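You operate a simulated robot arm through the tools that you are given. There is no shell and no other tool. Be economical: measure what you need, move in short steps, check, and stop when the job is done.

The job below is to be done with a simulated robot arm. You get a single attempt, and the scene is never put back.

Task
Take the white ring and put it on top of the cedar block on the pale workbench. Then fetch the blue ring and set it on top of the yellow wax block. Then put the yellow ring on top of the iron weight on the pale workbench. Do these in the order given.

The check looks at the end state, three seconds after you hand in, the way a careful person would. Anything else that was tipped, shoved, dropped, spilled or broken makes it a failure.

Robot
A 6-joint arm with a two-finger parallel gripper, fixed in place. Base frame: the origin is at the foot of the arm, x ahead of it, y to its left, z up; the work surface is at about z = 0. Lengths are in m, angles in degrees, forces in N, time in s.
With the tool pointing down near the work surface it reaches from about 0.18 to 0.46 m from the base axis. Its first joint turns from -70.0 to 70.0 degrees. Payload 1.9 kg.
Tool frame: the origin (TCP) lies between the finger pads and is the grasp point; the fingertips stand 0.023 m ahead of it; z points along the fingers, y is the line along which they close. The gripper opens to 0.094 m. The fingers are 0.038 m wide and 0.01 m thick; the gripper's body (0.054 by 0.096 m) begins 0.039 m behind the TCP.
Orientation is that of the tool frame in the base frame, as a unit quaternion [x, y, z, w]. With the fingers straight down and closing along the base's y, the tool's x points along the base's -x, its y along +y and its z along -z.

Tools
- The arm moves only by the tool nudge_tool. Its argument "plan" is a list that holds one entry, the list of rows, each a list of 6 numbers: the shift along the base's x, y, z in mm, then the turn, a rotation vector about the base's x, y, z in rad. In form: [[[dx, dy, dz, ax, ay, az], ...]]. A call has 1 to 20 rows; each row shifts and turns the commanded pose from where the row before left it. "gripper" is the gripper command, from -1 (shut) to 1 (fully open), values between in proportion, set as the call begins (left out, the last holds). Rows are played at 5 a second. More than 0.05 m and 8.6 degrees between two rows, or a gripper value outside its range, and nothing of the call is played. Where a pose cannot be reached the arm comes as near as it can. A force on the tool above 40 N (or 10 N above the force at the start of the call, whichever is more), or a blocked arm, ends the call early, and 0.2 s more pass. The fingers move at their own pace (about 0.108 m/s each) and stop on an object; they squeeze with about 36 N. The grip force told is the motor's: it shows also when the fingers shut on nothing. Time passes only in rows, and 0.2 s behind the last, so rows that do not move let the fingers close. The reply holds the time, the measured pose of the TCP, the force on the tool along the base axes, the opening and the grip force, in the units named above and with some noise, with the torque about the TCP (base axes, N m) and any sound that the robot's microphone picked up.
- Cameras (640 x 400 px; columns grow to the right, rows downward): "scene" is fixed at [0.0584, 0.3197, 0.4143]; the picture's right is [-0.68, -0.73, 0.00], its down [-0.49, 0.45, -0.75] and it looks along [0.55, -0.51, -0.67] (base axes); focal length 224 px, centre (320, 200). "wrist" rides on the gripper at [0.086, 0.016, -0.074] in the tool frame; the picture's right is [-0.18, 0.98, 0.00], its down [-0.58, -0.11, -0.81] and it looks along [-0.79, -0.15, 0.59] (tool axes); focal length 243 px, centre (320, 200). There is no depth. A picture from a camera that has moved, and an enlarged one, comes with that camera's place and axes in the base frame and with its lens.
- camera(camera): a new picture of that camera. It takes no simulated time.
- inspect(camera, box): a new picture of the part [left, top, right, bottom] of that camera's present view, enlarged. It takes no simulated time.
- sign_off(): hands the job in; it is judged then, once.

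Work in short steps. Places have to be worked out from the pictures, the camera data and where the tool is seen: move nearer, look again, correct. Check each grasp and each placing, and mend what went wrong. You have 120 turns and 76 pictures in all, those below and enlarged ones among them. Open the gripper and draw the arm clear of the work before you hand the job in, unless the task says otherwise; then end with one line.

The tools are called after "Request:" as name(argument=value, ...) on one line, values as JSON. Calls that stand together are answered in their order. nudge_tool: Moves the arm, as the interface text tells. Its arguments: {"type":"object","properties":{"plan":{"type":"array","items":{"type":"array","items":{"type":"array","items":{"type":"number"}}}},"gripper":{"type":"number"}},"required":["plan"]} The other tools are called the same way: camera (camera) takes a picture; inspect (camera, box) takes an enlarged picture of a part of a camera's view; sign_off () hands the job in.

At the start:

```text
clock: 0.0
position: [0.2862, -0.1119, 0.2277]
tcp_rot: [0.001, 1.0, 0.0, 0.0]
ft_force: [-0.5, -0.5, 0.2]
ft_torque: [0.01, 0.0, 0.03]
width: 0.0939
grip_force: 0.0
```

scene: 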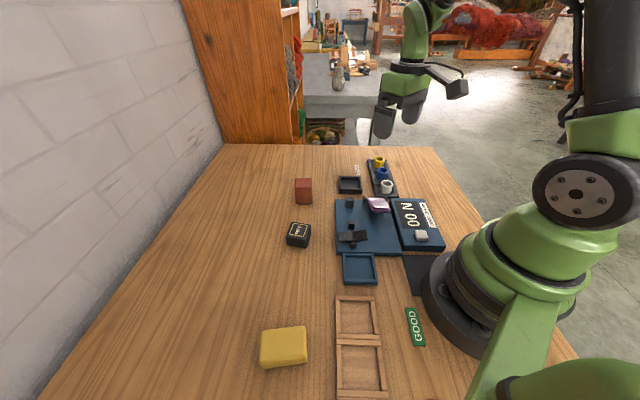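
wrist: 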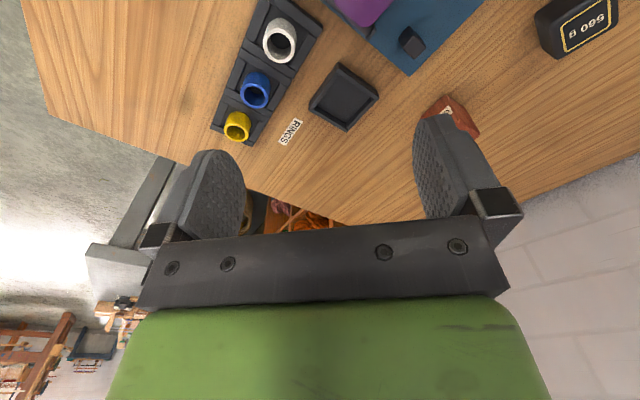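

I'll look closer at the rings and at the three target blocks.

Request:
inspect(camera="wrist", box=[200, 0, 400, 150])

Request:
inspect(camera="scene", box=[270, 140, 450, 260])

Request:
inspect(camera="scene", box=[240, 240, 440, 390])

```text
2.67 times, centred on (300, 75) of wrist
camera zoom: at [0.1994, -0.0947, 0.3005], right [0.18, 0.98, 0.0], down [0.58, -0.11, 0.81], along [0.79, -0.15, -0.59], focal length 647 px, centre (373, 533)
```

zoom: 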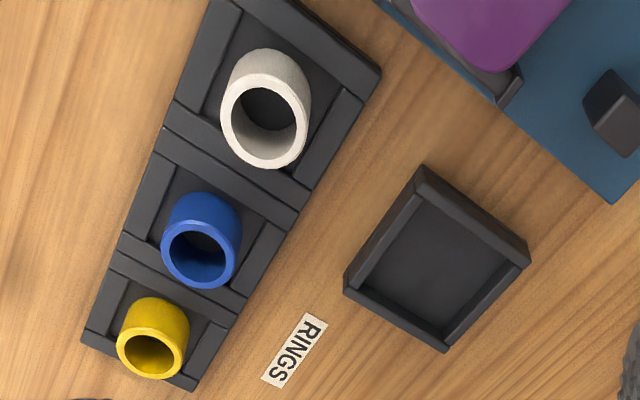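

```text
3.33 times, centred on (360, 200) of scene
camera zoom: at [0.0584, 0.3197, 0.4143], right [-0.68, -0.73, 0.0], down [-0.49, 0.45, -0.75], along [0.55, -0.51, -0.67], focal length 746 px, centre (187, 200)
```

zoom: 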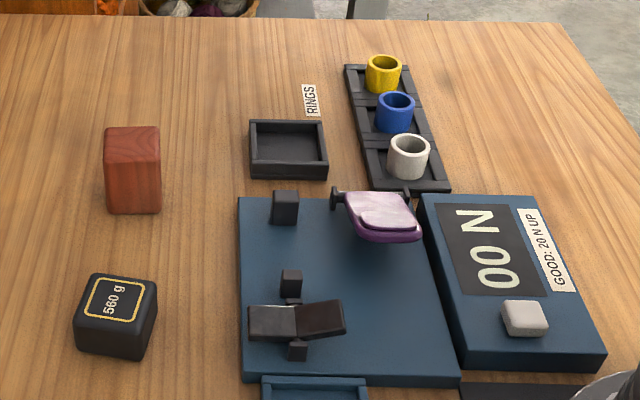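

```text
2.67 times, centred on (340, 315) of scene
camera zoom: at [0.0584, 0.3197, 0.4143], right [-0.68, -0.73, 0.0], down [-0.49, 0.45, -0.75], along [0.55, -0.51, -0.67], focal length 597 px, centre (267, -107)
```

zoom: 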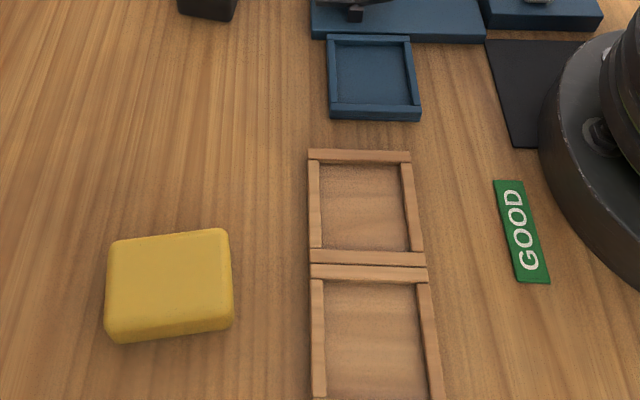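

The rings are upright tubes about 34 mm across in a tray running diagonally (white near (0.291,-0.153)). I'll turn the gripper -45° so the fingers close across the tray, and move down above the white ring for a closer look.

Request:
nudge_tool(plan=[[[1, -7, -15, 0, 0, -0.13], [1, -7, -15, 0, 0, -0.13], [1, -7, -15, 0, 0, -0.13], [1, -7, -15, 0, 0, -0.13], [1, -7, -15, 0, 0, -0.13], [0, -6, -15, 0, 0, -0.135], [0, 0, 0, 0, 0, 0]]], gripper=0.4)

Request:
camera(camera="wrist")

Request:
camera(camera="scene")

```text
clock: 1.6
position: [0.2932, -0.1527, 0.1377]
tcp_rot: [0.383, 0.924, 0.0, 0.0]
ft_force: [-0.2, 0.7, -0.2]
ft_torque: [-0.02, -0.05, 0.0]
width: 0.0658
grip_force: 0.1
```

```text
70 pictures are left
camera wrist: at [0.2429, -0.0797, 0.2105], right [0.83, 0.56, 0.0], down [0.33, -0.49, 0.81], along [0.45, -0.67, -0.59], focal length 243 px, centre (320, 200)
```

wrist: 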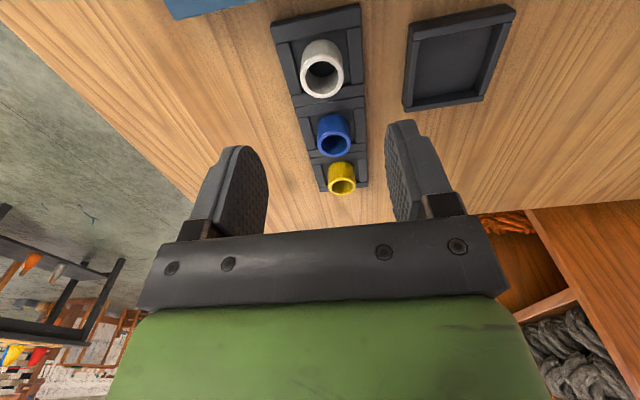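

```text
69 pictures are left
```

scene: 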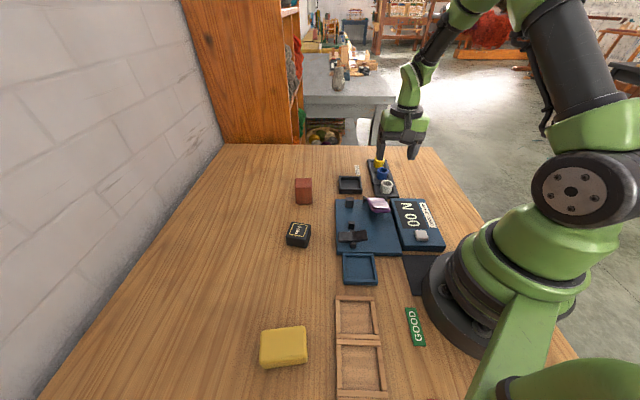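

Now a close view to measure the rings.

Request:
inspect(camera="wrist", box=[240, 0, 440, 200])

```text
2.00 times, centred on (340, 100) of wrist
camera zoom: at [0.2429, -0.0797, 0.2105], right [0.83, 0.56, 0.0], down [0.33, -0.49, 0.81], along [0.45, -0.67, -0.59], focal length 485 px, centre (280, 400)
```

zoom: 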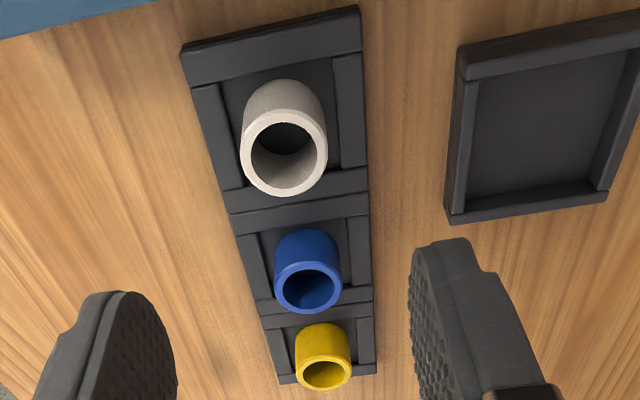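

The white rim is centred at about (0.294,-0.153), top z≈0.032, practically beneath the TCP. I'll descend to TCP z≈0.045 with the fingers astride it and check.

Request:
nudge_tool(plan=[[[0, 0, -25, 0, 0, 0], [0, 0, -25, 0, 0, 0], [0, 0, -23, 0, 0, 0], [0, 0, -10, 0, 0, 0], [0, 0, -10, 0, 0, 0], [0, 0, 0, 0, 0, 0]]])

Request:
camera(camera="wrist")

Request:
inspect(camera="scene", box=[320, 140, 440, 220])

```text
clock: 3.0
position: [0.2924, -0.1533, 0.0437]
tcp_rot: [0.383, 0.924, 0.0, 0.0]
ft_force: [0.4, 0.0, -0.7]
ft_torque: [-0.02, 0.01, 0.04]
width: 0.066
grip_force: 0.0
```

```text
67 pictures are left
camera wrist: at [0.2424, -0.0796, 0.1169], right [0.83, 0.56, 0.0], down [0.33, -0.49, 0.81], along [0.46, -0.67, -0.59], focal length 243 px, centre (320, 200)
```

wrist: 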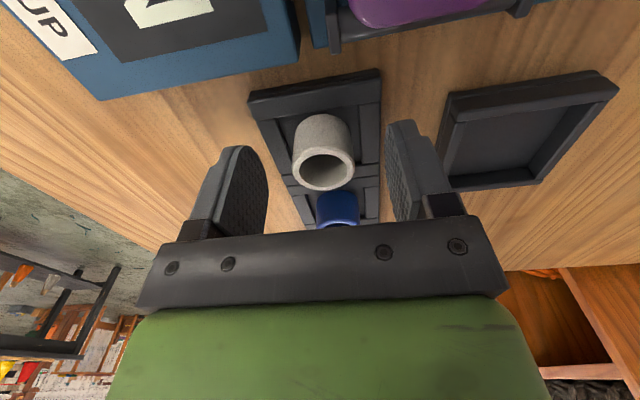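

```text
5.00 times, centred on (380, 180) of scene
camera zoom: at [0.0584, 0.3197, 0.4143], right [-0.68, -0.73, 0.0], down [-0.49, 0.45, -0.75], along [0.55, -0.51, -0.67], focal length 1119 px, centre (20, 300)
```

zoom: 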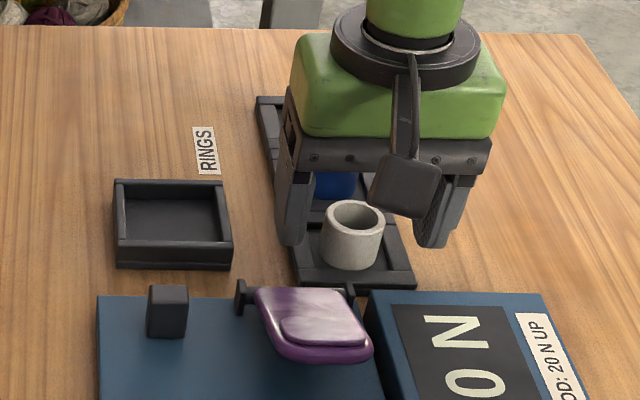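

The ring sits centred between the fingers, about 32 mm wide. I'll go 6 mm lower and close gently to just under its width, reading the grip force.

Request:
nudge_tool(plan=[[[0.5, 1, -6, 0, 0, 0], [0, 0, 0, 0, 0, 0]]])

Request:
nudge_tool(plan=[[[0, 0, 0, 0, 0, 0], [0, 0, 0, 0, 0, 0], [0, 0, 0, 0, 0, 0], [0, 0, 0, 0, 0, 0]]], gripper=-0.36)

```text
clock: 3.6
position: [0.2938, -0.1508, 0.0373]
tcp_rot: [0.382, 0.924, -0.001, 0.001]
ft_force: [-0.4, -0.4, -0.2]
ft_torque: [0.01, -0.02, 0.01]
width: 0.0659
grip_force: 0.0
```

```text
clock: 4.6
position: [0.2935, -0.1498, 0.0388]
tcp_rot: [0.383, 0.924, 0.0, 0.0]
ft_force: [0.3, 0.3, -0.6]
ft_torque: [0.01, -0.01, -0.04]
width: 0.031
grip_force: 36.1
```

Gripped at 31 mm. Lift straight up and check it came along.

Request:
nudge_tool(plan=[[[0, 0, 10, 0, 0, 0], [0, 0, 20, 0, 0, 0], [0, 0, 30, 0, 0, 0], [0, 0, 30, 0, 0, 0], [0, 0, 30, 0, 0, 0], [0, 0, 0, 0, 0, 0]]])

Request:
camera(camera="wrist")

Request:
inspect(camera="scene", box=[270, 120, 450, 240])

```text
clock: 6.0
position: [0.2915, -0.1506, 0.1588]
tcp_rot: [0.383, 0.924, 0.0, 0.0]
ft_force: [0.6, -0.1, 0.7]
ft_torque: [0.02, -0.02, -0.02]
width: 0.0312
grip_force: 36.0
```

```text
65 pictures are left
camera wrist: at [0.2407, -0.0774, 0.2314], right [0.82, 0.57, 0.0], down [0.33, -0.49, 0.81], along [0.46, -0.67, -0.59], focal length 243 px, centre (320, 200)
```

wrist: 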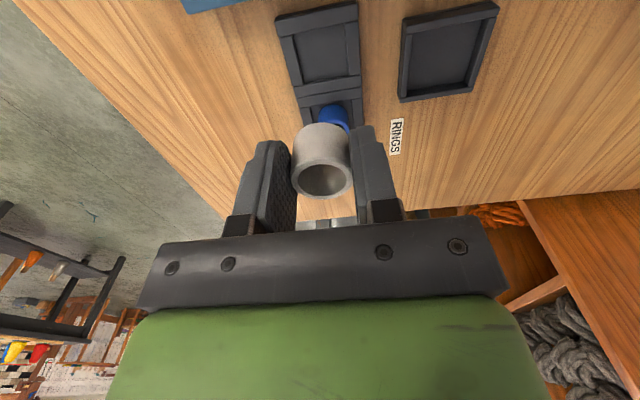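

```text
3.33 times, centred on (360, 180) of scene
camera zoom: at [0.0584, 0.3197, 0.4143], right [-0.68, -0.73, 0.0], down [-0.49, 0.45, -0.75], along [0.55, -0.51, -0.67], focal length 746 px, centre (187, 267)
```

zoom: 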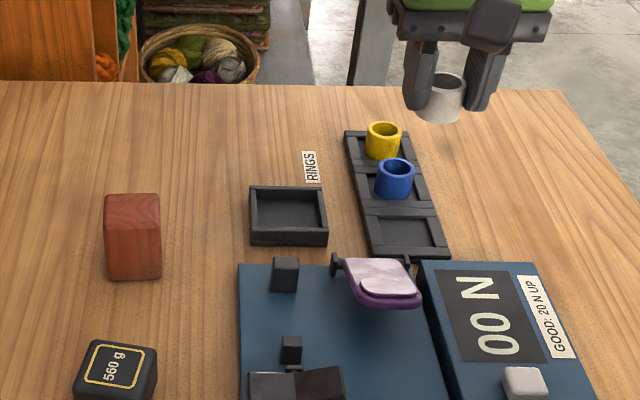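

The white ring is held. I'll move back to yaw 0 and toward the cedar block, stopping short so the wrist camera can see it.

Request:
nudge_tool(plan=[[[8, 30, 2, 0, 0, 0.13], [8, 30, 2, 0, 0, 0.13], [8, 30, 2, 0, 0, 0.13], [8, 30, 2, 0, 0, 0.13], [8, 30, 2, 0, 0, 0.13], [8, 30, 2, 0, 0, 0.135], [0, 0, 0, 0, 0, 0]]])

Request:
camera(camera="wrist")

```text
clock: 7.6
position: [0.3376, 0.0275, 0.1693]
tcp_rot: [0.0, 1.0, 0.0, 0.0]
ft_force: [-0.1, 0.5, -0.3]
ft_torque: [0.03, 0.0, 0.01]
width: 0.0314
grip_force: 35.9
```

```text
63 pictures are left
camera wrist: at [0.2518, 0.0451, 0.2433], right [0.18, 0.98, 0.0], down [0.58, -0.11, 0.81], along [0.79, -0.15, -0.59], focal length 243 px, centre (320, 200)
```

wrist: 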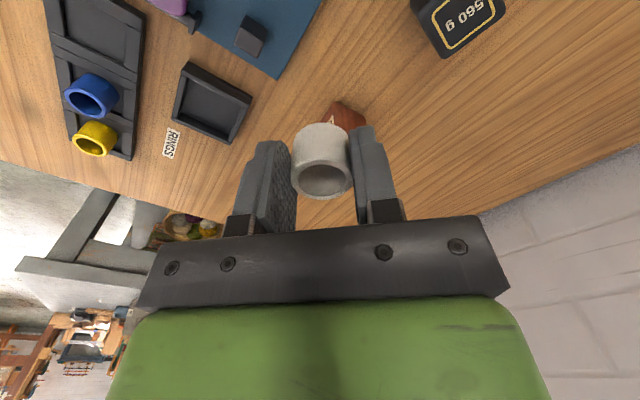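

The ring hides the block; move forward so the block appears in the upper part of the wrist view.

Request:
nudge_tool(plan=[[[25, 0, 10, 0, 0, 0], [25, 0, 10, 0, 0, 0], [20, 0, 0, 0, 0, 0], [0, 0, 0, 0, 0, 0]]])

Request:
camera(camera="wrist")

Request:
inspect(camera="wrist", box=[240, 0, 400, 160])

Request:
inspect(camera="scene", box=[270, 150, 390, 250])

```text
clock: 8.6
position: [0.4087, 0.0289, 0.1903]
tcp_rot: [0.001, 1.0, 0.001, 0.0]
ft_force: [0.5, 0.3, -0.1]
ft_torque: [0.03, 0.0, 0.01]
width: 0.0313
grip_force: 36.0
```

```text
62 pictures are left
camera wrist: at [0.3223, 0.0458, 0.2643], right [0.18, 0.98, 0.0], down [0.58, -0.11, 0.81], along [0.79, -0.15, -0.59], focal length 243 px, centre (320, 200)
```

wrist: 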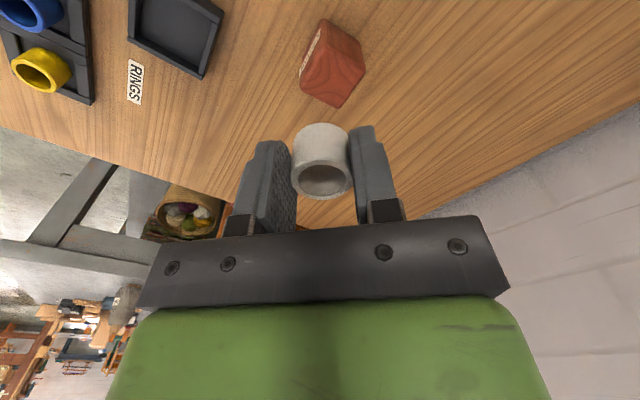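

```text
2.50 times, centred on (320, 80) of wrist
camera zoom: at [0.3223, 0.0458, 0.2643], right [0.18, 0.98, 0.0], down [0.58, -0.11, 0.81], along [0.79, -0.15, -0.59], focal length 606 px, centre (320, 500)
```

zoom: 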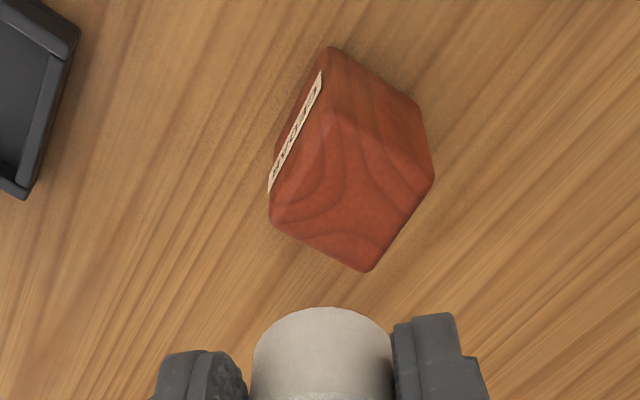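

```text
4.00 times, centred on (330, 200) of scene
camera zoom: at [0.0584, 0.3197, 0.4143], right [-0.68, -0.73, 0.0], down [-0.49, 0.45, -0.75], along [0.55, -0.51, -0.67], focal length 895 px, centre (280, 200)
```

zoom: 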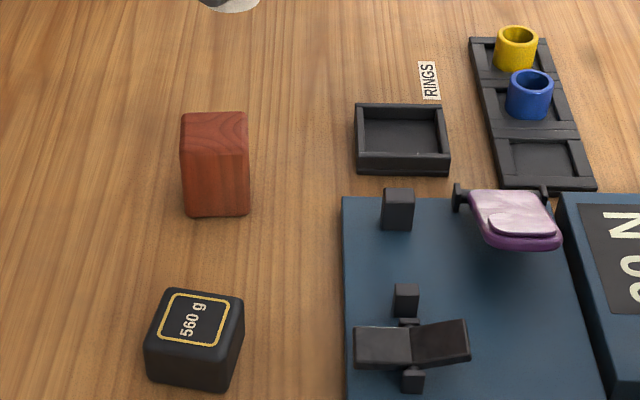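

Both views agree: the cedar top centre is at (0.425, 0.037), z≈0.061, about 42 mm wide. I move over it and come down to a 30-mm-or-so hover.

Request:
nudge_tool(plan=[[[17, 8, 0, 0, 0, 0], [0, 0, -30, 0, 0, 0], [0, 0, -30, 0, 0, 0], [0, 0, 0, 0, 0, 0], [0, 0, 0, 0, 0, 0]]])

Request:
inspect(camera="wrist", box=[220, 60, 420, 220])

Request:
inspect(camera="scene", box=[250, 120, 370, 220])

```text
clock: 9.8
position: [0.4264, 0.0365, 0.1286]
tcp_rot: [0.001, 1.0, 0.0, 0.0]
ft_force: [0.2, 0.0, 0.4]
ft_torque: [0.0, 0.03, -0.03]
width: 0.0313
grip_force: 35.9
```

```text
2.50 times, centred on (320, 140) of wrist
camera zoom: at [0.3394, 0.0522, 0.2029], right [0.18, 0.98, 0.0], down [0.58, -0.11, 0.81], along [0.79, -0.15, -0.59], focal length 606 px, centre (320, 350)
```

zoom: 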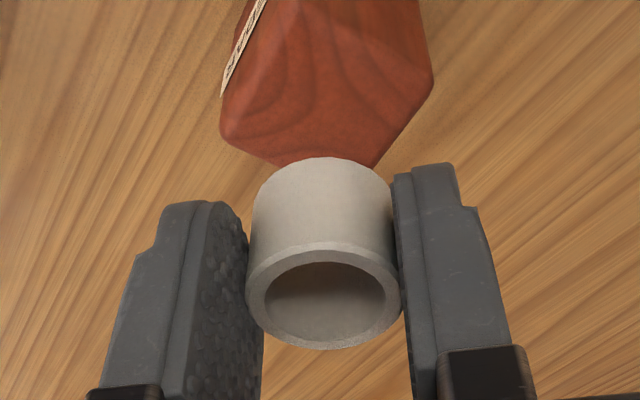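

```text
4.00 times, centred on (310, 170) of scene
camera zoom: at [0.0584, 0.3197, 0.4143], right [-0.68, -0.73, 0.0], down [-0.49, 0.45, -0.75], along [0.55, -0.51, -0.67], focal length 895 px, centre (360, 320)
```

zoom: 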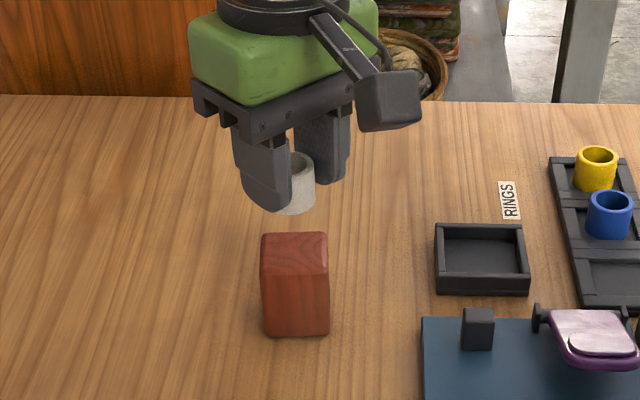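

Alignment looks right. Descend 26 mm and look again before touching down.

Request:
nudge_tool(plan=[[[0, 0, -13, 0, 0, 0], [0, 0, -13, 0, 0, 0], [0, 0, 0, 0, 0, 0]]])

Request:
inspect(camera="wrist", box=[220, 60, 420, 220])

Request:
inspect(camera="scene", box=[270, 150, 345, 210])

```text
clock: 10.6
position: [0.4265, 0.038, 0.1035]
tcp_rot: [0.0, 1.0, 0.0, 0.0]
ft_force: [-0.3, 0.3, -0.4]
ft_torque: [0.0, -0.03, 0.0]
width: 0.0311
grip_force: 35.9
```

```text
2.50 times, centred on (320, 140) of wrist
camera zoom: at [0.3388, 0.0538, 0.1771], right [0.18, 0.98, 0.0], down [0.58, -0.11, 0.81], along [0.79, -0.15, -0.59], focal length 606 px, centre (320, 350)
```

zoom: 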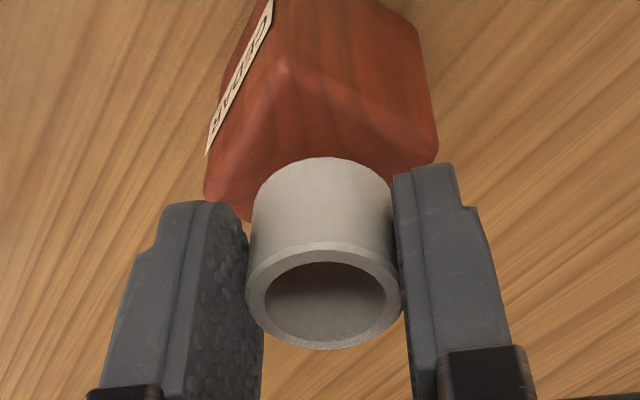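

```text
6.67 times, centred on (308, 180) of scene
camera zoom: at [0.0584, 0.3197, 0.4143], right [-0.68, -0.73, 0.0], down [-0.49, 0.45, -0.75], along [0.55, -0.51, -0.67], focal length 1492 px, centre (403, 333)
```

zoom: 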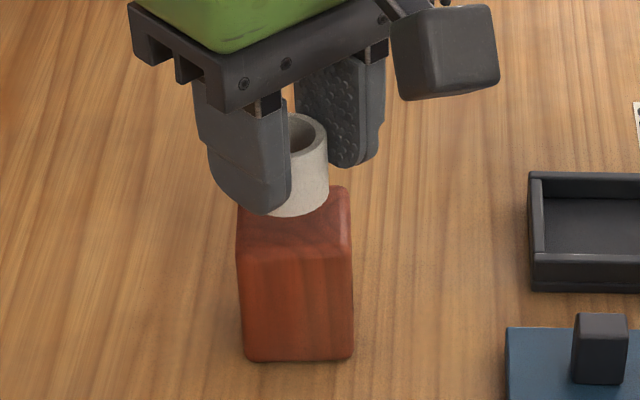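

Ring and block top are concentric in both views. Lower in small steps until contact shows.

Request:
nudge_tool(plan=[[[0, 0, -3, 0, 0, 0], [0, 0, -3, 0, 0, 0], [0, 0, 0, 0, 0, 0]]])

Request:
nudge_tool(plan=[[[0, 0, -1.5, 0, 0, 0], [0, 0, 0, 0, 0, 0]]])

Request:
inspect(camera="scene", box=[270, 150, 345, 210])

```text
clock: 11.4
position: [0.4272, 0.0367, 0.0981]
tcp_rot: [0.0, 1.0, 0.0, 0.0]
ft_force: [0.4, -0.2, 0.4]
ft_torque: [0.01, 0.02, -0.03]
width: 0.0314
grip_force: 36.1
```

```text
clock: 12.0
position: [0.4269, 0.0368, 0.0959]
tcp_rot: [0.001, 1.0, -0.001, 0.0]
ft_force: [0.2, 0.8, -0.1]
ft_torque: [-0.01, -0.01, -0.02]
width: 0.0313
grip_force: 35.9
```

```text
6.67 times, centred on (308, 180) of scene
camera zoom: at [0.0584, 0.3197, 0.4143], right [-0.68, -0.73, 0.0], down [-0.49, 0.45, -0.75], along [0.55, -0.51, -0.67], focal length 1492 px, centre (403, 333)
```

zoom: 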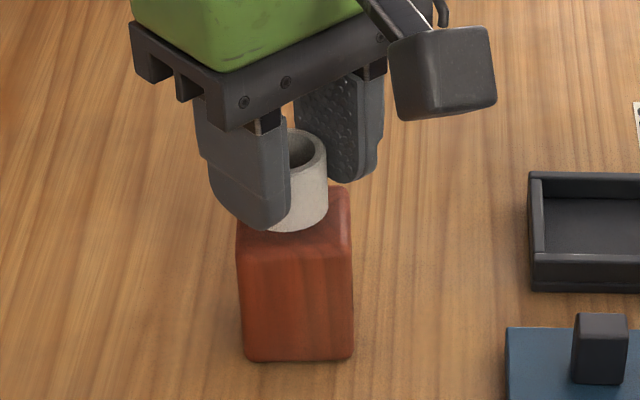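

No contact yet; roughly 5–7 mm to go. Continue in 1.5–2 mm steps.

Request:
nudge_tool(plan=[[[0, 0, -2, 0, 0, 0], [0, 0, -1, 0, 0, 0], [0, 0, 0, 0, 0, 0]]])

Request:
nudge_tool(plan=[[[0, 0, -1, 0, 0, 0], [0, 0, 0, 0, 0, 0]]])

Request:
nudge_tool(plan=[[[0, 0, -1, 0, 0, 0], [0, 0, 0, 0, 0, 0]]])

```text
clock: 12.8
position: [0.426, 0.0368, 0.0918]
tcp_rot: [0.001, 1.0, 0.0, 0.0]
ft_force: [0.0, -0.2, 0.0]
ft_torque: [0.0, -0.01, -0.03]
width: 0.0312
grip_force: 35.6
```

```text
clock: 13.4
position: [0.4269, 0.0372, 0.0928]
tcp_rot: [0.0, 1.0, 0.0, 0.0]
ft_force: [0.4, 0.5, -1.0]
ft_torque: [0.03, 0.0, 0.0]
width: 0.0311
grip_force: 36.4
```

```text
clock: 14.0
position: [0.427, 0.0375, 0.0922]
tcp_rot: [0.0, 1.0, 0.0, 0.001]
ft_force: [-4.0, 0.9, 11.1]
ft_torque: [0.03, 0.15, 0.01]
width: 0.031
grip_force: 36.6
```

Contact (11 N up). Back off half a millimetre and open the fingers.

Request:
nudge_tool(plan=[[[0, 0, 0.6, 0, 0, 0], [0, 0, 0, 0, 0, 0]]])

Request:
nudge_tool(plan=[[[0, 0, 0, 0, 0, 0], [0, 0, 0, 0, 0, 0], [0, 0, 0, 0, 0, 0]]], gripper=0.2)

Request:
inspect(camera="wrist", box=[220, 60, 420, 220])

```text
clock: 14.6
position: [0.4267, 0.0377, 0.091]
tcp_rot: [-0.001, 1.0, -0.001, 0.0]
ft_force: [1.0, 1.2, 4.2]
ft_torque: [0.06, -0.06, 0.03]
width: 0.0313
grip_force: 35.9
```

```text
clock: 15.4
position: [0.4265, 0.0376, 0.0931]
tcp_rot: [0.0, 1.0, 0.0, 0.0]
ft_force: [-0.7, -0.4, 0.0]
ft_torque: [-0.02, 0.03, 0.03]
width: 0.0568
grip_force: 0.1
```

```text
2.50 times, centred on (320, 140) of wrist
camera zoom: at [0.3398, 0.0535, 0.1652], right [0.18, 0.98, 0.0], down [0.58, -0.11, 0.81], along [0.79, -0.15, -0.59], focal length 606 px, centre (320, 350)
```

zoom: 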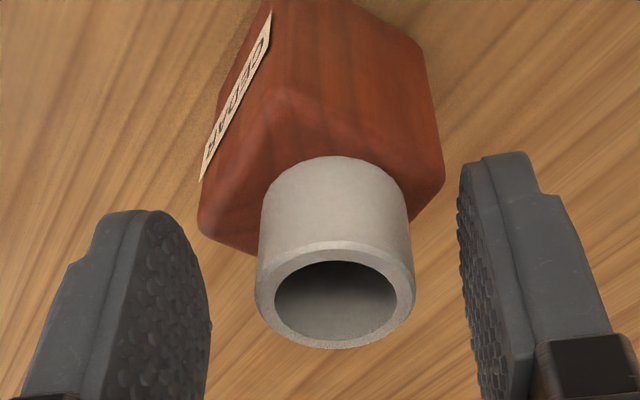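

The ring stands upright on the cedar. Rise straight up, then travel to above the blue ring (~(0.339,-0.199)) turning to -45° again.

Request:
nudge_tool(plan=[[[0, 0, 10, 0, 0, 0], [0, 0, 30, 0, 0, 0], [0, 0, 40, 0, 0, 0], [0, 0, 0, 0, 0, 0]]])

Request:
nudge_tool(plan=[[[-15, -39, 0, 0, 0, -0.13], [-15, -39, 0, 0, 0, -0.13], [-15, -39, 0, 0, 0, -0.13], [-15, -39, -8, 0, 0, -0.13], [-14, -40, -8, 0, 0, -0.13], [-14, -40, -8, 0, 0, -0.135], [0, 0, 0, 0, 0, 0]]])

Request:
inspect(camera="scene", box=[260, 130, 410, 230])

Request:
inspect(camera="wrist", box=[220, 0, 420, 200])

```text
clock: 16.4
position: [0.4275, 0.0381, 0.172]
tcp_rot: [0.0, 1.0, -0.001, 0.0]
ft_force: [0.2, 0.5, -0.5]
ft_torque: [-0.01, 0.0, -0.01]
width: 0.0563
grip_force: 0.1
```

```text
clock: 18.0
position: [0.339, -0.2011, 0.1471]
tcp_rot: [0.383, 0.924, -0.001, 0.0]
ft_force: [0.5, 0.4, 0.1]
ft_torque: [-0.02, 0.04, 0.03]
width: 0.0563
grip_force: 0.0
```

```text
4.00 times, centred on (335, 180) of scene
camera zoom: at [0.0584, 0.3197, 0.4143], right [-0.68, -0.73, 0.0], down [-0.49, 0.45, -0.75], along [0.55, -0.51, -0.67], focal length 895 px, centre (260, 280)
```

zoom: 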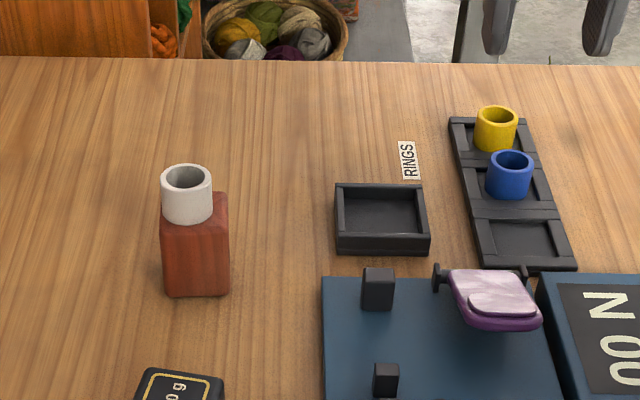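

```text
2.00 times, centred on (320, 100) of wrist
camera zoom: at [0.2881, -0.1272, 0.2203], right [0.83, 0.56, 0.0], down [0.33, -0.49, 0.81], along [0.45, -0.67, -0.59], focal length 485 px, centre (320, 400)
```

zoom: 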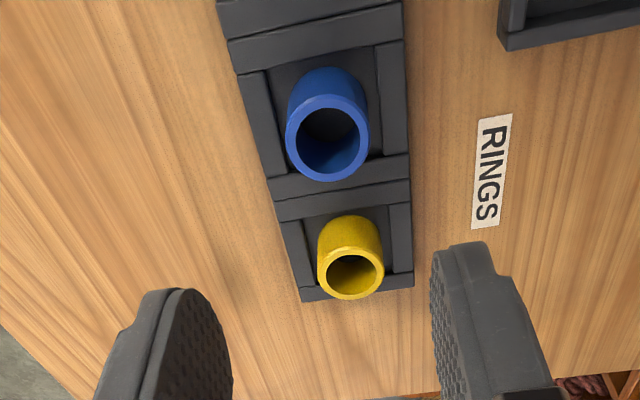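

Let me check more precisely how well the white ring is centred on the cedar.

Request:
inspect(camera="scene", box=[285, 160, 330, 210])

```text
8.00 times, centred on (308, 185) of scene
camera zoom: at [0.0584, 0.3197, 0.4143], right [-0.68, -0.73, 0.0], down [-0.49, 0.45, -0.75], along [0.55, -0.51, -0.67], focal length 1791 px, centre (420, 320)
```

zoom: 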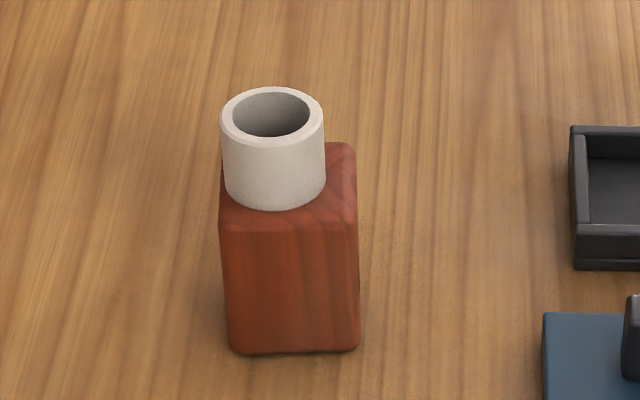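

The white ring stands fully on the cedar top (a few mm toward one side, still wholly supported). Blue rim computes to (0.3396,-0.1995); descending astride it.

Request:
nudge_tool(plan=[[[0.5, 1, -25, 0, 0, 0], [0, 0, -25, 0, 0, 0], [0, 0, -25, 0, 0, 0], [0, 0, -15, 0, 0, 0], [0, 0, -12, 0, 0, 0], [0, 0, 0, 0, 0, 0]]])

Request:
camera(camera="wrist")

```text
clock: 19.4
position: [0.3373, -0.1979, 0.0471]
tcp_rot: [0.383, 0.924, 0.0, 0.0]
ft_force: [0.0, 0.4, 0.1]
ft_torque: [-0.02, 0.02, 0.0]
width: 0.0564
grip_force: 0.0
```

```text
50 pictures are left
camera wrist: at [0.288, -0.1243, 0.1196], right [0.83, 0.56, 0.0], down [0.33, -0.49, 0.81], along [0.46, -0.67, -0.59], focal length 243 px, centre (320, 200)
```

wrist: 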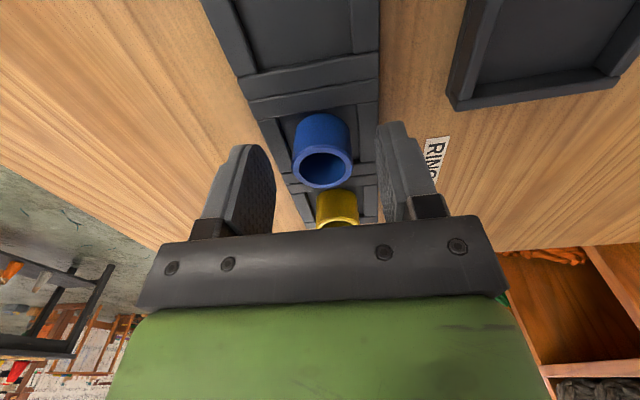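

Centred. Go down 8 mm and close.

Request:
nudge_tool(plan=[[[0.5, 0.5, -4, 0, 0, 0], [0, 0, -4, 0, 0, 0], [0, 0, 0, 0, 0, 0]]])

Request:
nudge_tool(plan=[[[0, 0, 0, 0, 0, 0], [0, 0, 0, 0, 0, 0], [0, 0, 0, 0, 0, 0], [0, 0, 0, 0, 0, 0]]], gripper=-0.4)

Request:
nudge_tool(plan=[[[0, 0, 10, 0, 0, 0], [0, 0, 20, 0, 0, 0], [0, 0, 30, 0, 0, 0], [0, 0, 40, 0, 0, 0], [0, 0, 40, 0, 0, 0], [0, 0, 0, 0, 0, 0]]])

Request:
camera(camera="wrist")

```text
clock: 20.2
position: [0.3393, -0.1983, 0.0378]
tcp_rot: [0.383, 0.924, 0.0, -0.001]
ft_force: [0.3, -0.6, 0.9]
ft_torque: [-0.02, -0.01, 0.0]
width: 0.0564
grip_force: 0.1
```

```text
clock: 21.2
position: [0.3383, -0.1982, 0.0382]
tcp_rot: [0.383, 0.924, 0.0, 0.0]
ft_force: [0.1, 0.0, 1.2]
ft_torque: [0.0, -0.02, -0.01]
width: 0.0311
grip_force: 36.4
```

```text
clock: 22.6
position: [0.3405, -0.1978, 0.1783]
tcp_rot: [0.383, 0.924, 0.0, -0.001]
ft_force: [0.9, 0.7, 0.0]
ft_torque: [0.01, -0.01, 0.02]
width: 0.0312
grip_force: 36.3
```

```text
49 pictures are left
camera wrist: at [0.2888, -0.1246, 0.2519], right [0.82, 0.57, 0.0], down [0.33, -0.49, 0.81], along [0.46, -0.67, -0.59], focal length 243 px, centre (320, 200)
```

wrist: 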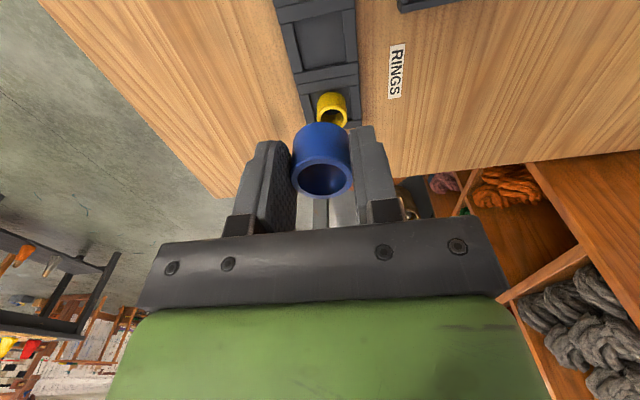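

The blue ring is held. I'll swing in an arc at z≈0.18 around to just short of the yellow wax block (est. (0.172,0.286)).

Request:
nudge_tool(plan=[[[15.0, 40.8, 0, 0, 0, 0.112], [10.3, 41.8, 0, 0, 0, 0.112], [5.4, 42, 0, 0, 0, 0.112], [0.7, 41.7, 0, 0, 0, 0.112], [-3.9, 41.1, 0, 0, 0, 0.112], [-8.4, 39.8, 0, 0, 0, 0.112], [-12.7, 38.1, 0, 0, 0, 0.112], [-16.6, 35.9, 0, 0, 0, 0.112], [-20.3, 33.3, 0, 0, 0, 0.112], [-23.5, 30.4, 0, 0, 0, 0.112], [-26.3, 27.2, 0, 0, 0, 0.112], [-28.9, 23.5, 0, 0, 0, 0.112], [-30.8, 20.1, 0, 0, 0, 0.112], [-32.5, 16, 0, 0, 0, 0.115], [0, 0, 0, 0, 0, 0]]])

Request:
camera(camera="wrist")

Request:
camera(camera="scene")

```text
clock: 25.8
position: [0.1682, 0.2728, 0.1753]
tcp_rot: [-0.383, 0.924, 0.001, 0.0]
ft_force: [-0.3, -1.4, -1.0]
ft_torque: [-0.01, 0.01, -0.02]
width: 0.031
grip_force: 36.0
```

```text
48 pictures are left
camera wrist: at [0.0941, 0.2239, 0.2491], right [-0.57, 0.82, 0.0], down [0.49, 0.34, 0.81], along [0.66, 0.46, -0.59], focal length 243 px, centre (320, 200)
```

wrist: 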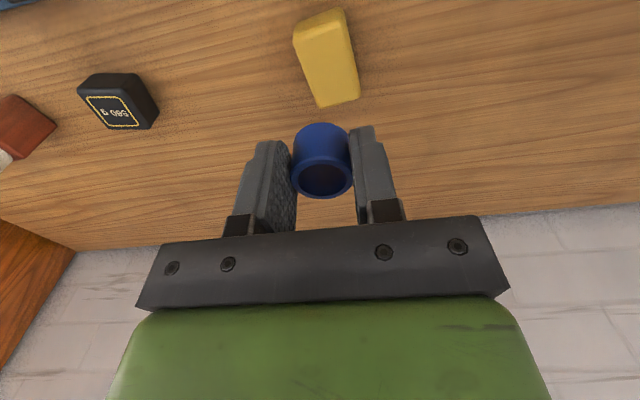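

```text
47 pictures are left
```

scene: 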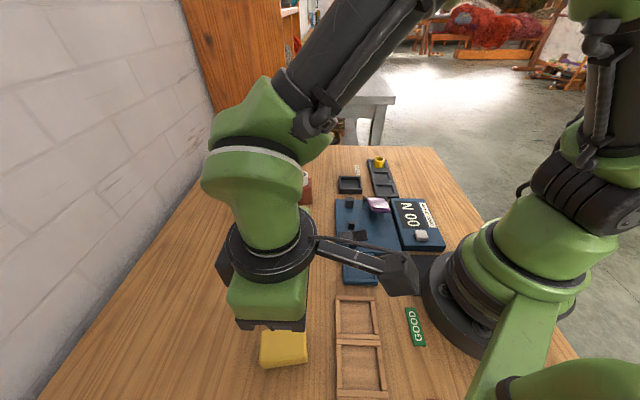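

Zoom in on the wax block (and note the iron weight also in view).

Request:
inspect(camera="wrist", box=[260, 0, 400, 140])

Request:
inspect(camera="wrist", box=[60, 50, 180, 150])

```text
2.86 times, centred on (330, 70) of wrist
camera zoom: at [0.0941, 0.2239, 0.2491], right [-0.57, 0.82, 0.0], down [0.49, 0.34, 0.81], along [0.66, 0.46, -0.59], focal length 693 px, centre (291, 571)
```

zoom: 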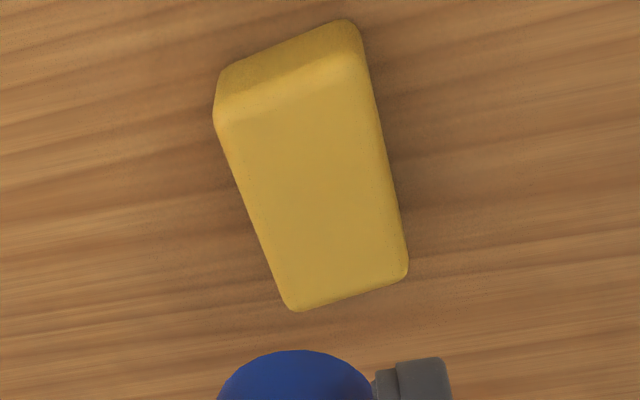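

```text
4.00 times, centred on (120, 100) of wrist
camera zoom: at [0.0941, 0.2239, 0.2491], right [-0.57, 0.82, 0.0], down [0.49, 0.34, 0.81], along [0.66, 0.46, -0.59], focal length 970 px, centre (1120, 600)
```

zoom: 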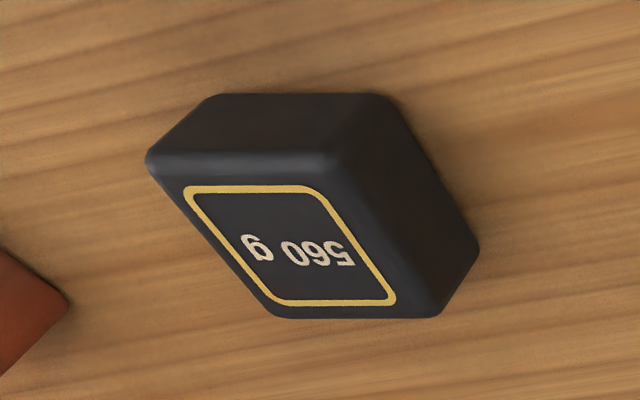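

Wax top centre ≈ (0.171,0.288), z≈0.037. Move over it and lower to TCP z≈0.09.

Request:
nudge_tool(plan=[[[3, 14.5, 0, 0, 0, 0], [0, 0, -30, 0, 0, 0], [0, 0, -30, 0, 0, 0], [0, 0, -25, 0, 0, 0], [0, 0, 0, 0, 0, 0]]])

Request:
camera(camera="wrist")

Request:
inspect(camera="scene", box=[220, 280, 370, 400])

```text
clock: 27.0
position: [0.1701, 0.2889, 0.0915]
tcp_rot: [-0.382, 0.924, 0.0, 0.0]
ft_force: [-0.2, -0.8, 0.2]
ft_torque: [0.01, 0.02, 0.0]
width: 0.031
grip_force: 36.1
```

```text
44 pictures are left
camera wrist: at [0.0978, 0.2388, 0.1659], right [-0.57, 0.82, 0.0], down [0.49, 0.33, 0.81], along [0.67, 0.46, -0.59], focal length 243 px, centre (320, 200)
```

wrist: 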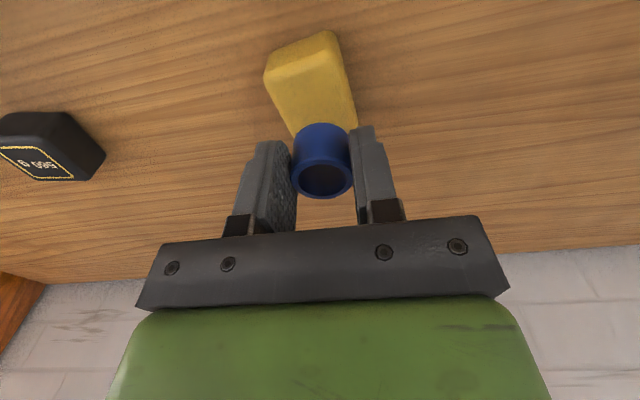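

```text
3.33 times, centred on (295, 340) of scene
camera zoom: at [0.0584, 0.3197, 0.4143], right [-0.68, -0.73, 0.0], down [-0.49, 0.45, -0.75], along [0.55, -0.51, -0.67], focal length 746 px, centre (403, -267)
```

zoom: 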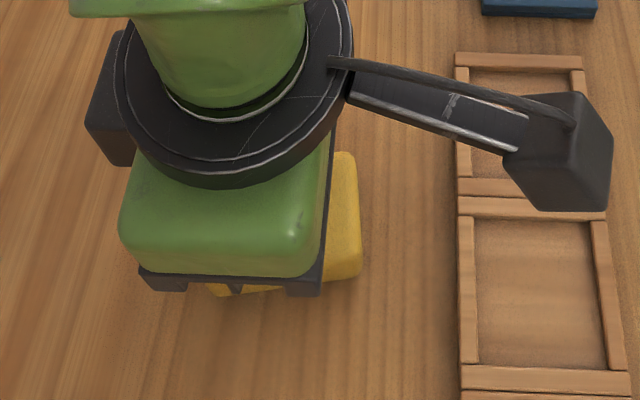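

Zoom the wrist view for a better centre check.

Request:
inspect(camera="wrist", box=[240, 20, 400, 160])

```text
2.86 times, centred on (320, 90) of wrist
camera zoom: at [0.0978, 0.2388, 0.1659], right [-0.57, 0.82, 0.0], down [0.49, 0.33, 0.81], along [0.67, 0.46, -0.59], focal length 693 px, centre (320, 514)
```

zoom: 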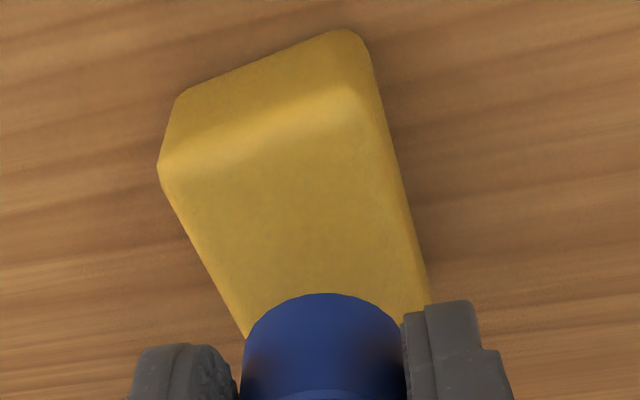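

Centre refines to about (0.169,0.285). Small correction, then lower toward contact.

Request:
nudge_tool(plan=[[[-1, -3, -5, 0, 0, 0], [0, 0, -5, 0, 0, 0], [0, 0, -3, 0, 0, 0], [0, 0, 0, 0, 0, 0]]])

Request:
nudge_tool(plan=[[[0, 0, -1.5, 0, 0, 0], [0, 0, -1.5, 0, 0, 0], [0, 0, 0, 0, 0, 0]]])

Request:
inspect(camera="wrist", box=[240, 60, 400, 220])

```text
clock: 28.0
position: [0.1692, 0.2852, 0.0805]
tcp_rot: [-0.384, 0.923, 0.001, 0.0]
ft_force: [0.2, 0.0, -0.1]
ft_torque: [-0.04, 0.01, 0.01]
width: 0.0313
grip_force: 36.1
```

```text
clock: 28.8
position: [0.1701, 0.286, 0.0779]
tcp_rot: [-0.383, 0.924, 0.0, 0.0]
ft_force: [0.4, 0.1, -0.2]
ft_torque: [0.01, -0.02, 0.03]
width: 0.0313
grip_force: 35.5
```

```text
2.50 times, centred on (320, 140) of wrist
camera zoom: at [0.0957, 0.2361, 0.1504], right [-0.57, 0.82, 0.0], down [0.49, 0.33, 0.81], along [0.67, 0.46, -0.59], focal length 606 px, centre (320, 350)
```

zoom: 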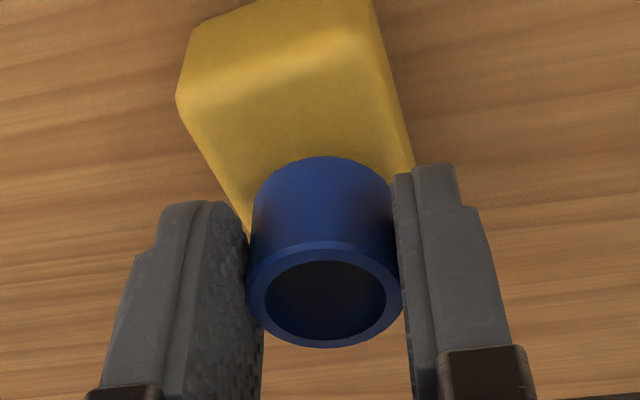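

Still clear, a few mm to go. Continue gently.

Request:
nudge_tool(plan=[[[0, 0, -1.5, 0, 0, 0], [0, 0, -1.5, 0, 0, 0], [0, 0, 0, 0, 0, 0]]])

Request:
nudge_tool(plan=[[[0, 0, -1.5, 0, 0, 0], [0, 0, 0, 0, 0, 0]]])

Request:
nudge_tool(plan=[[[0, 0, -1.2, 0, 0, 0], [0, 0, 0, 0, 0, 0]]])

```text
clock: 29.6
position: [0.1682, 0.2869, 0.0747]
tcp_rot: [-0.384, 0.923, 0.0, 0.0]
ft_force: [0.0, -0.5, 0.1]
ft_torque: [-0.01, 0.0, -0.01]
width: 0.0315
grip_force: 36.6
```

```text
clock: 30.2
position: [0.1696, 0.2856, 0.074]
tcp_rot: [-0.384, 0.923, 0.0, 0.0]
ft_force: [0.1, 0.5, 0.8]
ft_torque: [0.01, 0.0, -0.01]
width: 0.0313
grip_force: 36.1
```

```text
clock: 30.8
position: [0.1694, 0.285, 0.0718]
tcp_rot: [-0.384, 0.923, 0.001, 0.0]
ft_force: [-1.0, 0.5, 0.5]
ft_torque: [0.01, 0.01, 0.0]
width: 0.0313
grip_force: 36.1
```

No contact yet at z≈0.072; continue in 1-mm steps.

Request:
nudge_tool(plan=[[[0, 0, -1, 0, 0, 0], [0, 0, 0, 0, 0, 0]]])

Request:
nudge_tool(plan=[[[0, 0, -1, 0, 0, 0], [0, 0, 0, 0, 0, 0]]])

Request:
inspect(camera="wrist", box=[240, 60, 400, 220])

```text
clock: 31.4
position: [0.1697, 0.2846, 0.0711]
tcp_rot: [-0.383, 0.924, 0.0, -0.001]
ft_force: [0.9, 0.4, 0.7]
ft_torque: [0.01, -0.01, 0.02]
width: 0.0312
grip_force: 35.7
```

```text
clock: 32.0
position: [0.1696, 0.2855, 0.0695]
tcp_rot: [-0.384, 0.923, -0.001, 0.0]
ft_force: [-0.6, 0.6, 0.2]
ft_torque: [0.01, 0.01, 0.0]
width: 0.0313
grip_force: 35.7
```

```text
2.50 times, centred on (320, 140) of wrist
camera zoom: at [0.096, 0.2363, 0.1431], right [-0.57, 0.82, 0.0], down [0.49, 0.34, 0.81], along [0.67, 0.46, -0.59], focal length 606 px, centre (320, 350)
```

zoom: 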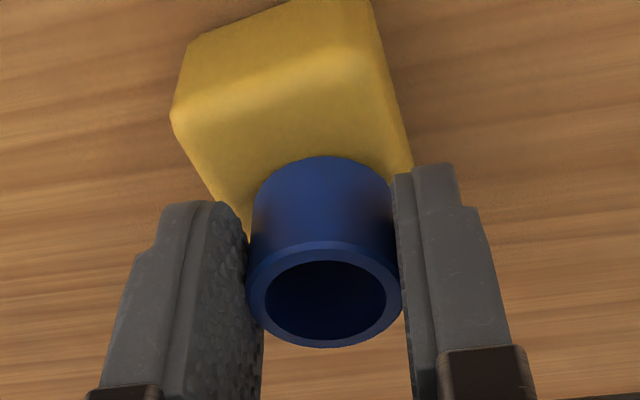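

Request:
nudge_tool(plan=[[[0, 0, -1, 0, 0, 0], [0, 0, 0, 0, 0, 0]]])

Request:
nudge_tool(plan=[[[0, 0, -1, 0, 0, 0], [0, 0, 0, 0, 0, 0]]])

Request:
nudge_tool(plan=[[[0, 0, -1, 0, 0, 0], [0, 0, 0, 0, 0, 0]]])

```text
clock: 32.6
position: [0.1697, 0.2853, 0.0688]
tcp_rot: [-0.383, 0.924, 0.0, 0.0]
ft_force: [0.2, -0.4, -0.8]
ft_torque: [0.03, 0.0, -0.01]
width: 0.0311
grip_force: 35.9
```

```text
clock: 33.2
position: [0.169, 0.2856, 0.0673]
tcp_rot: [-0.384, 0.923, 0.0, 0.0]
ft_force: [0.6, 1.2, 0.1]
ft_torque: [-0.01, -0.01, 0.02]
width: 0.0312
grip_force: 35.8
```

```text
clock: 33.8
position: [0.1694, 0.2866, 0.0671]
tcp_rot: [-0.382, 0.924, 0.001, 0.0]
ft_force: [-3.9, -1.7, 10.6]
ft_torque: [0.0, 0.09, 0.0]
width: 0.0313
grip_force: 35.8
```

Contact (≈11 N). Ease off 0.6 mm and open.

Request:
nudge_tool(plan=[[[0, 0, 0.6, 0, 0, 0], [0, 0, 0, 0, 0, 0]]])

Request:
inspect(camera="wrist", box=[240, 60, 400, 220])

```text
clock: 34.4
position: [0.1699, 0.2855, 0.0671]
tcp_rot: [-0.384, 0.923, -0.001, 0.0]
ft_force: [-0.4, 0.3, 0.7]
ft_torque: [-0.01, 0.0, 0.01]
width: 0.0312
grip_force: 35.7
```

```text
2.50 times, centred on (320, 140) of wrist
camera zoom: at [0.0967, 0.236, 0.1406], right [-0.57, 0.82, 0.0], down [0.49, 0.34, 0.81], along [0.67, 0.46, -0.59], focal length 606 px, centre (320, 350)
```

zoom: 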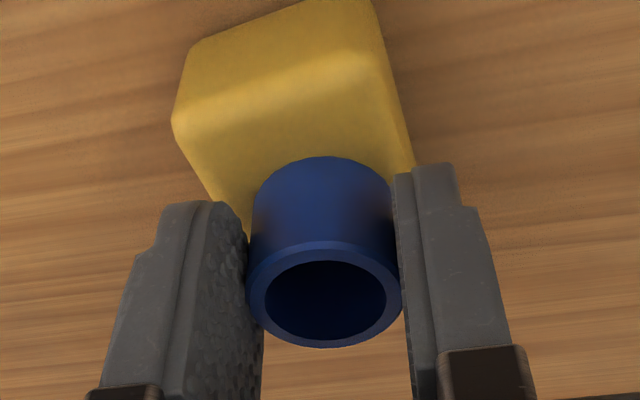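

Laterally centred and ~26 mm from the near edge of the ~60 mm face — good. Release.

Request:
nudge_tool(plan=[[[0, 0, 0, 0, 0, 0], [0, 0, 0, 0, 0, 0], [0, 0, 0, 0, 0, 0]]], gripper=0.2)

Request:
nudge_tool(plan=[[[0, 0, 10, 0, 0, 0], [0, 0, 30, 0, 0, 0], [0, 0, 40, 0, 0, 0], [0, 0, 35, 0, 0, 0], [0, 0, 0, 0, 0, 0]]])

Request:
camera(camera="wrist")

```text
clock: 35.2
position: [0.1709, 0.2844, 0.0678]
tcp_rot: [-0.383, 0.924, 0.0, 0.0]
ft_force: [0.4, -0.6, 0.5]
ft_torque: [0.02, 0.02, 0.01]
width: 0.0563
grip_force: 0.0
```

```text
clock: 36.4
position: [0.1691, 0.2825, 0.1827]
tcp_rot: [-0.384, 0.923, 0.0, 0.0]
ft_force: [-0.3, -0.5, 0.0]
ft_torque: [0.0, 0.0, -0.03]
width: 0.0563
grip_force: 0.0
```

```text
38 pictures are left
camera wrist: at [0.0957, 0.2337, 0.257], right [-0.57, 0.82, 0.0], down [0.49, 0.33, 0.81], along [0.67, 0.46, -0.59], focal length 243 px, centre (320, 200)
```

wrist: 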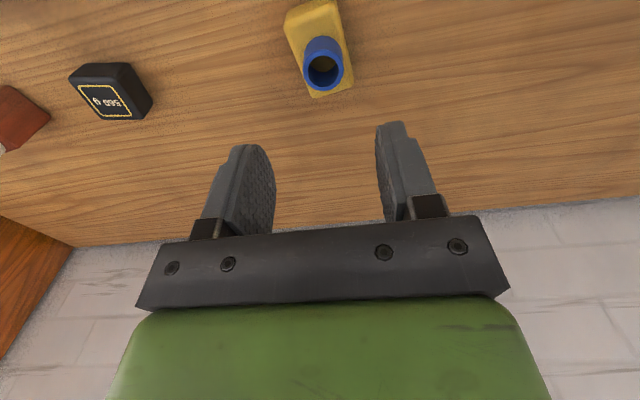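

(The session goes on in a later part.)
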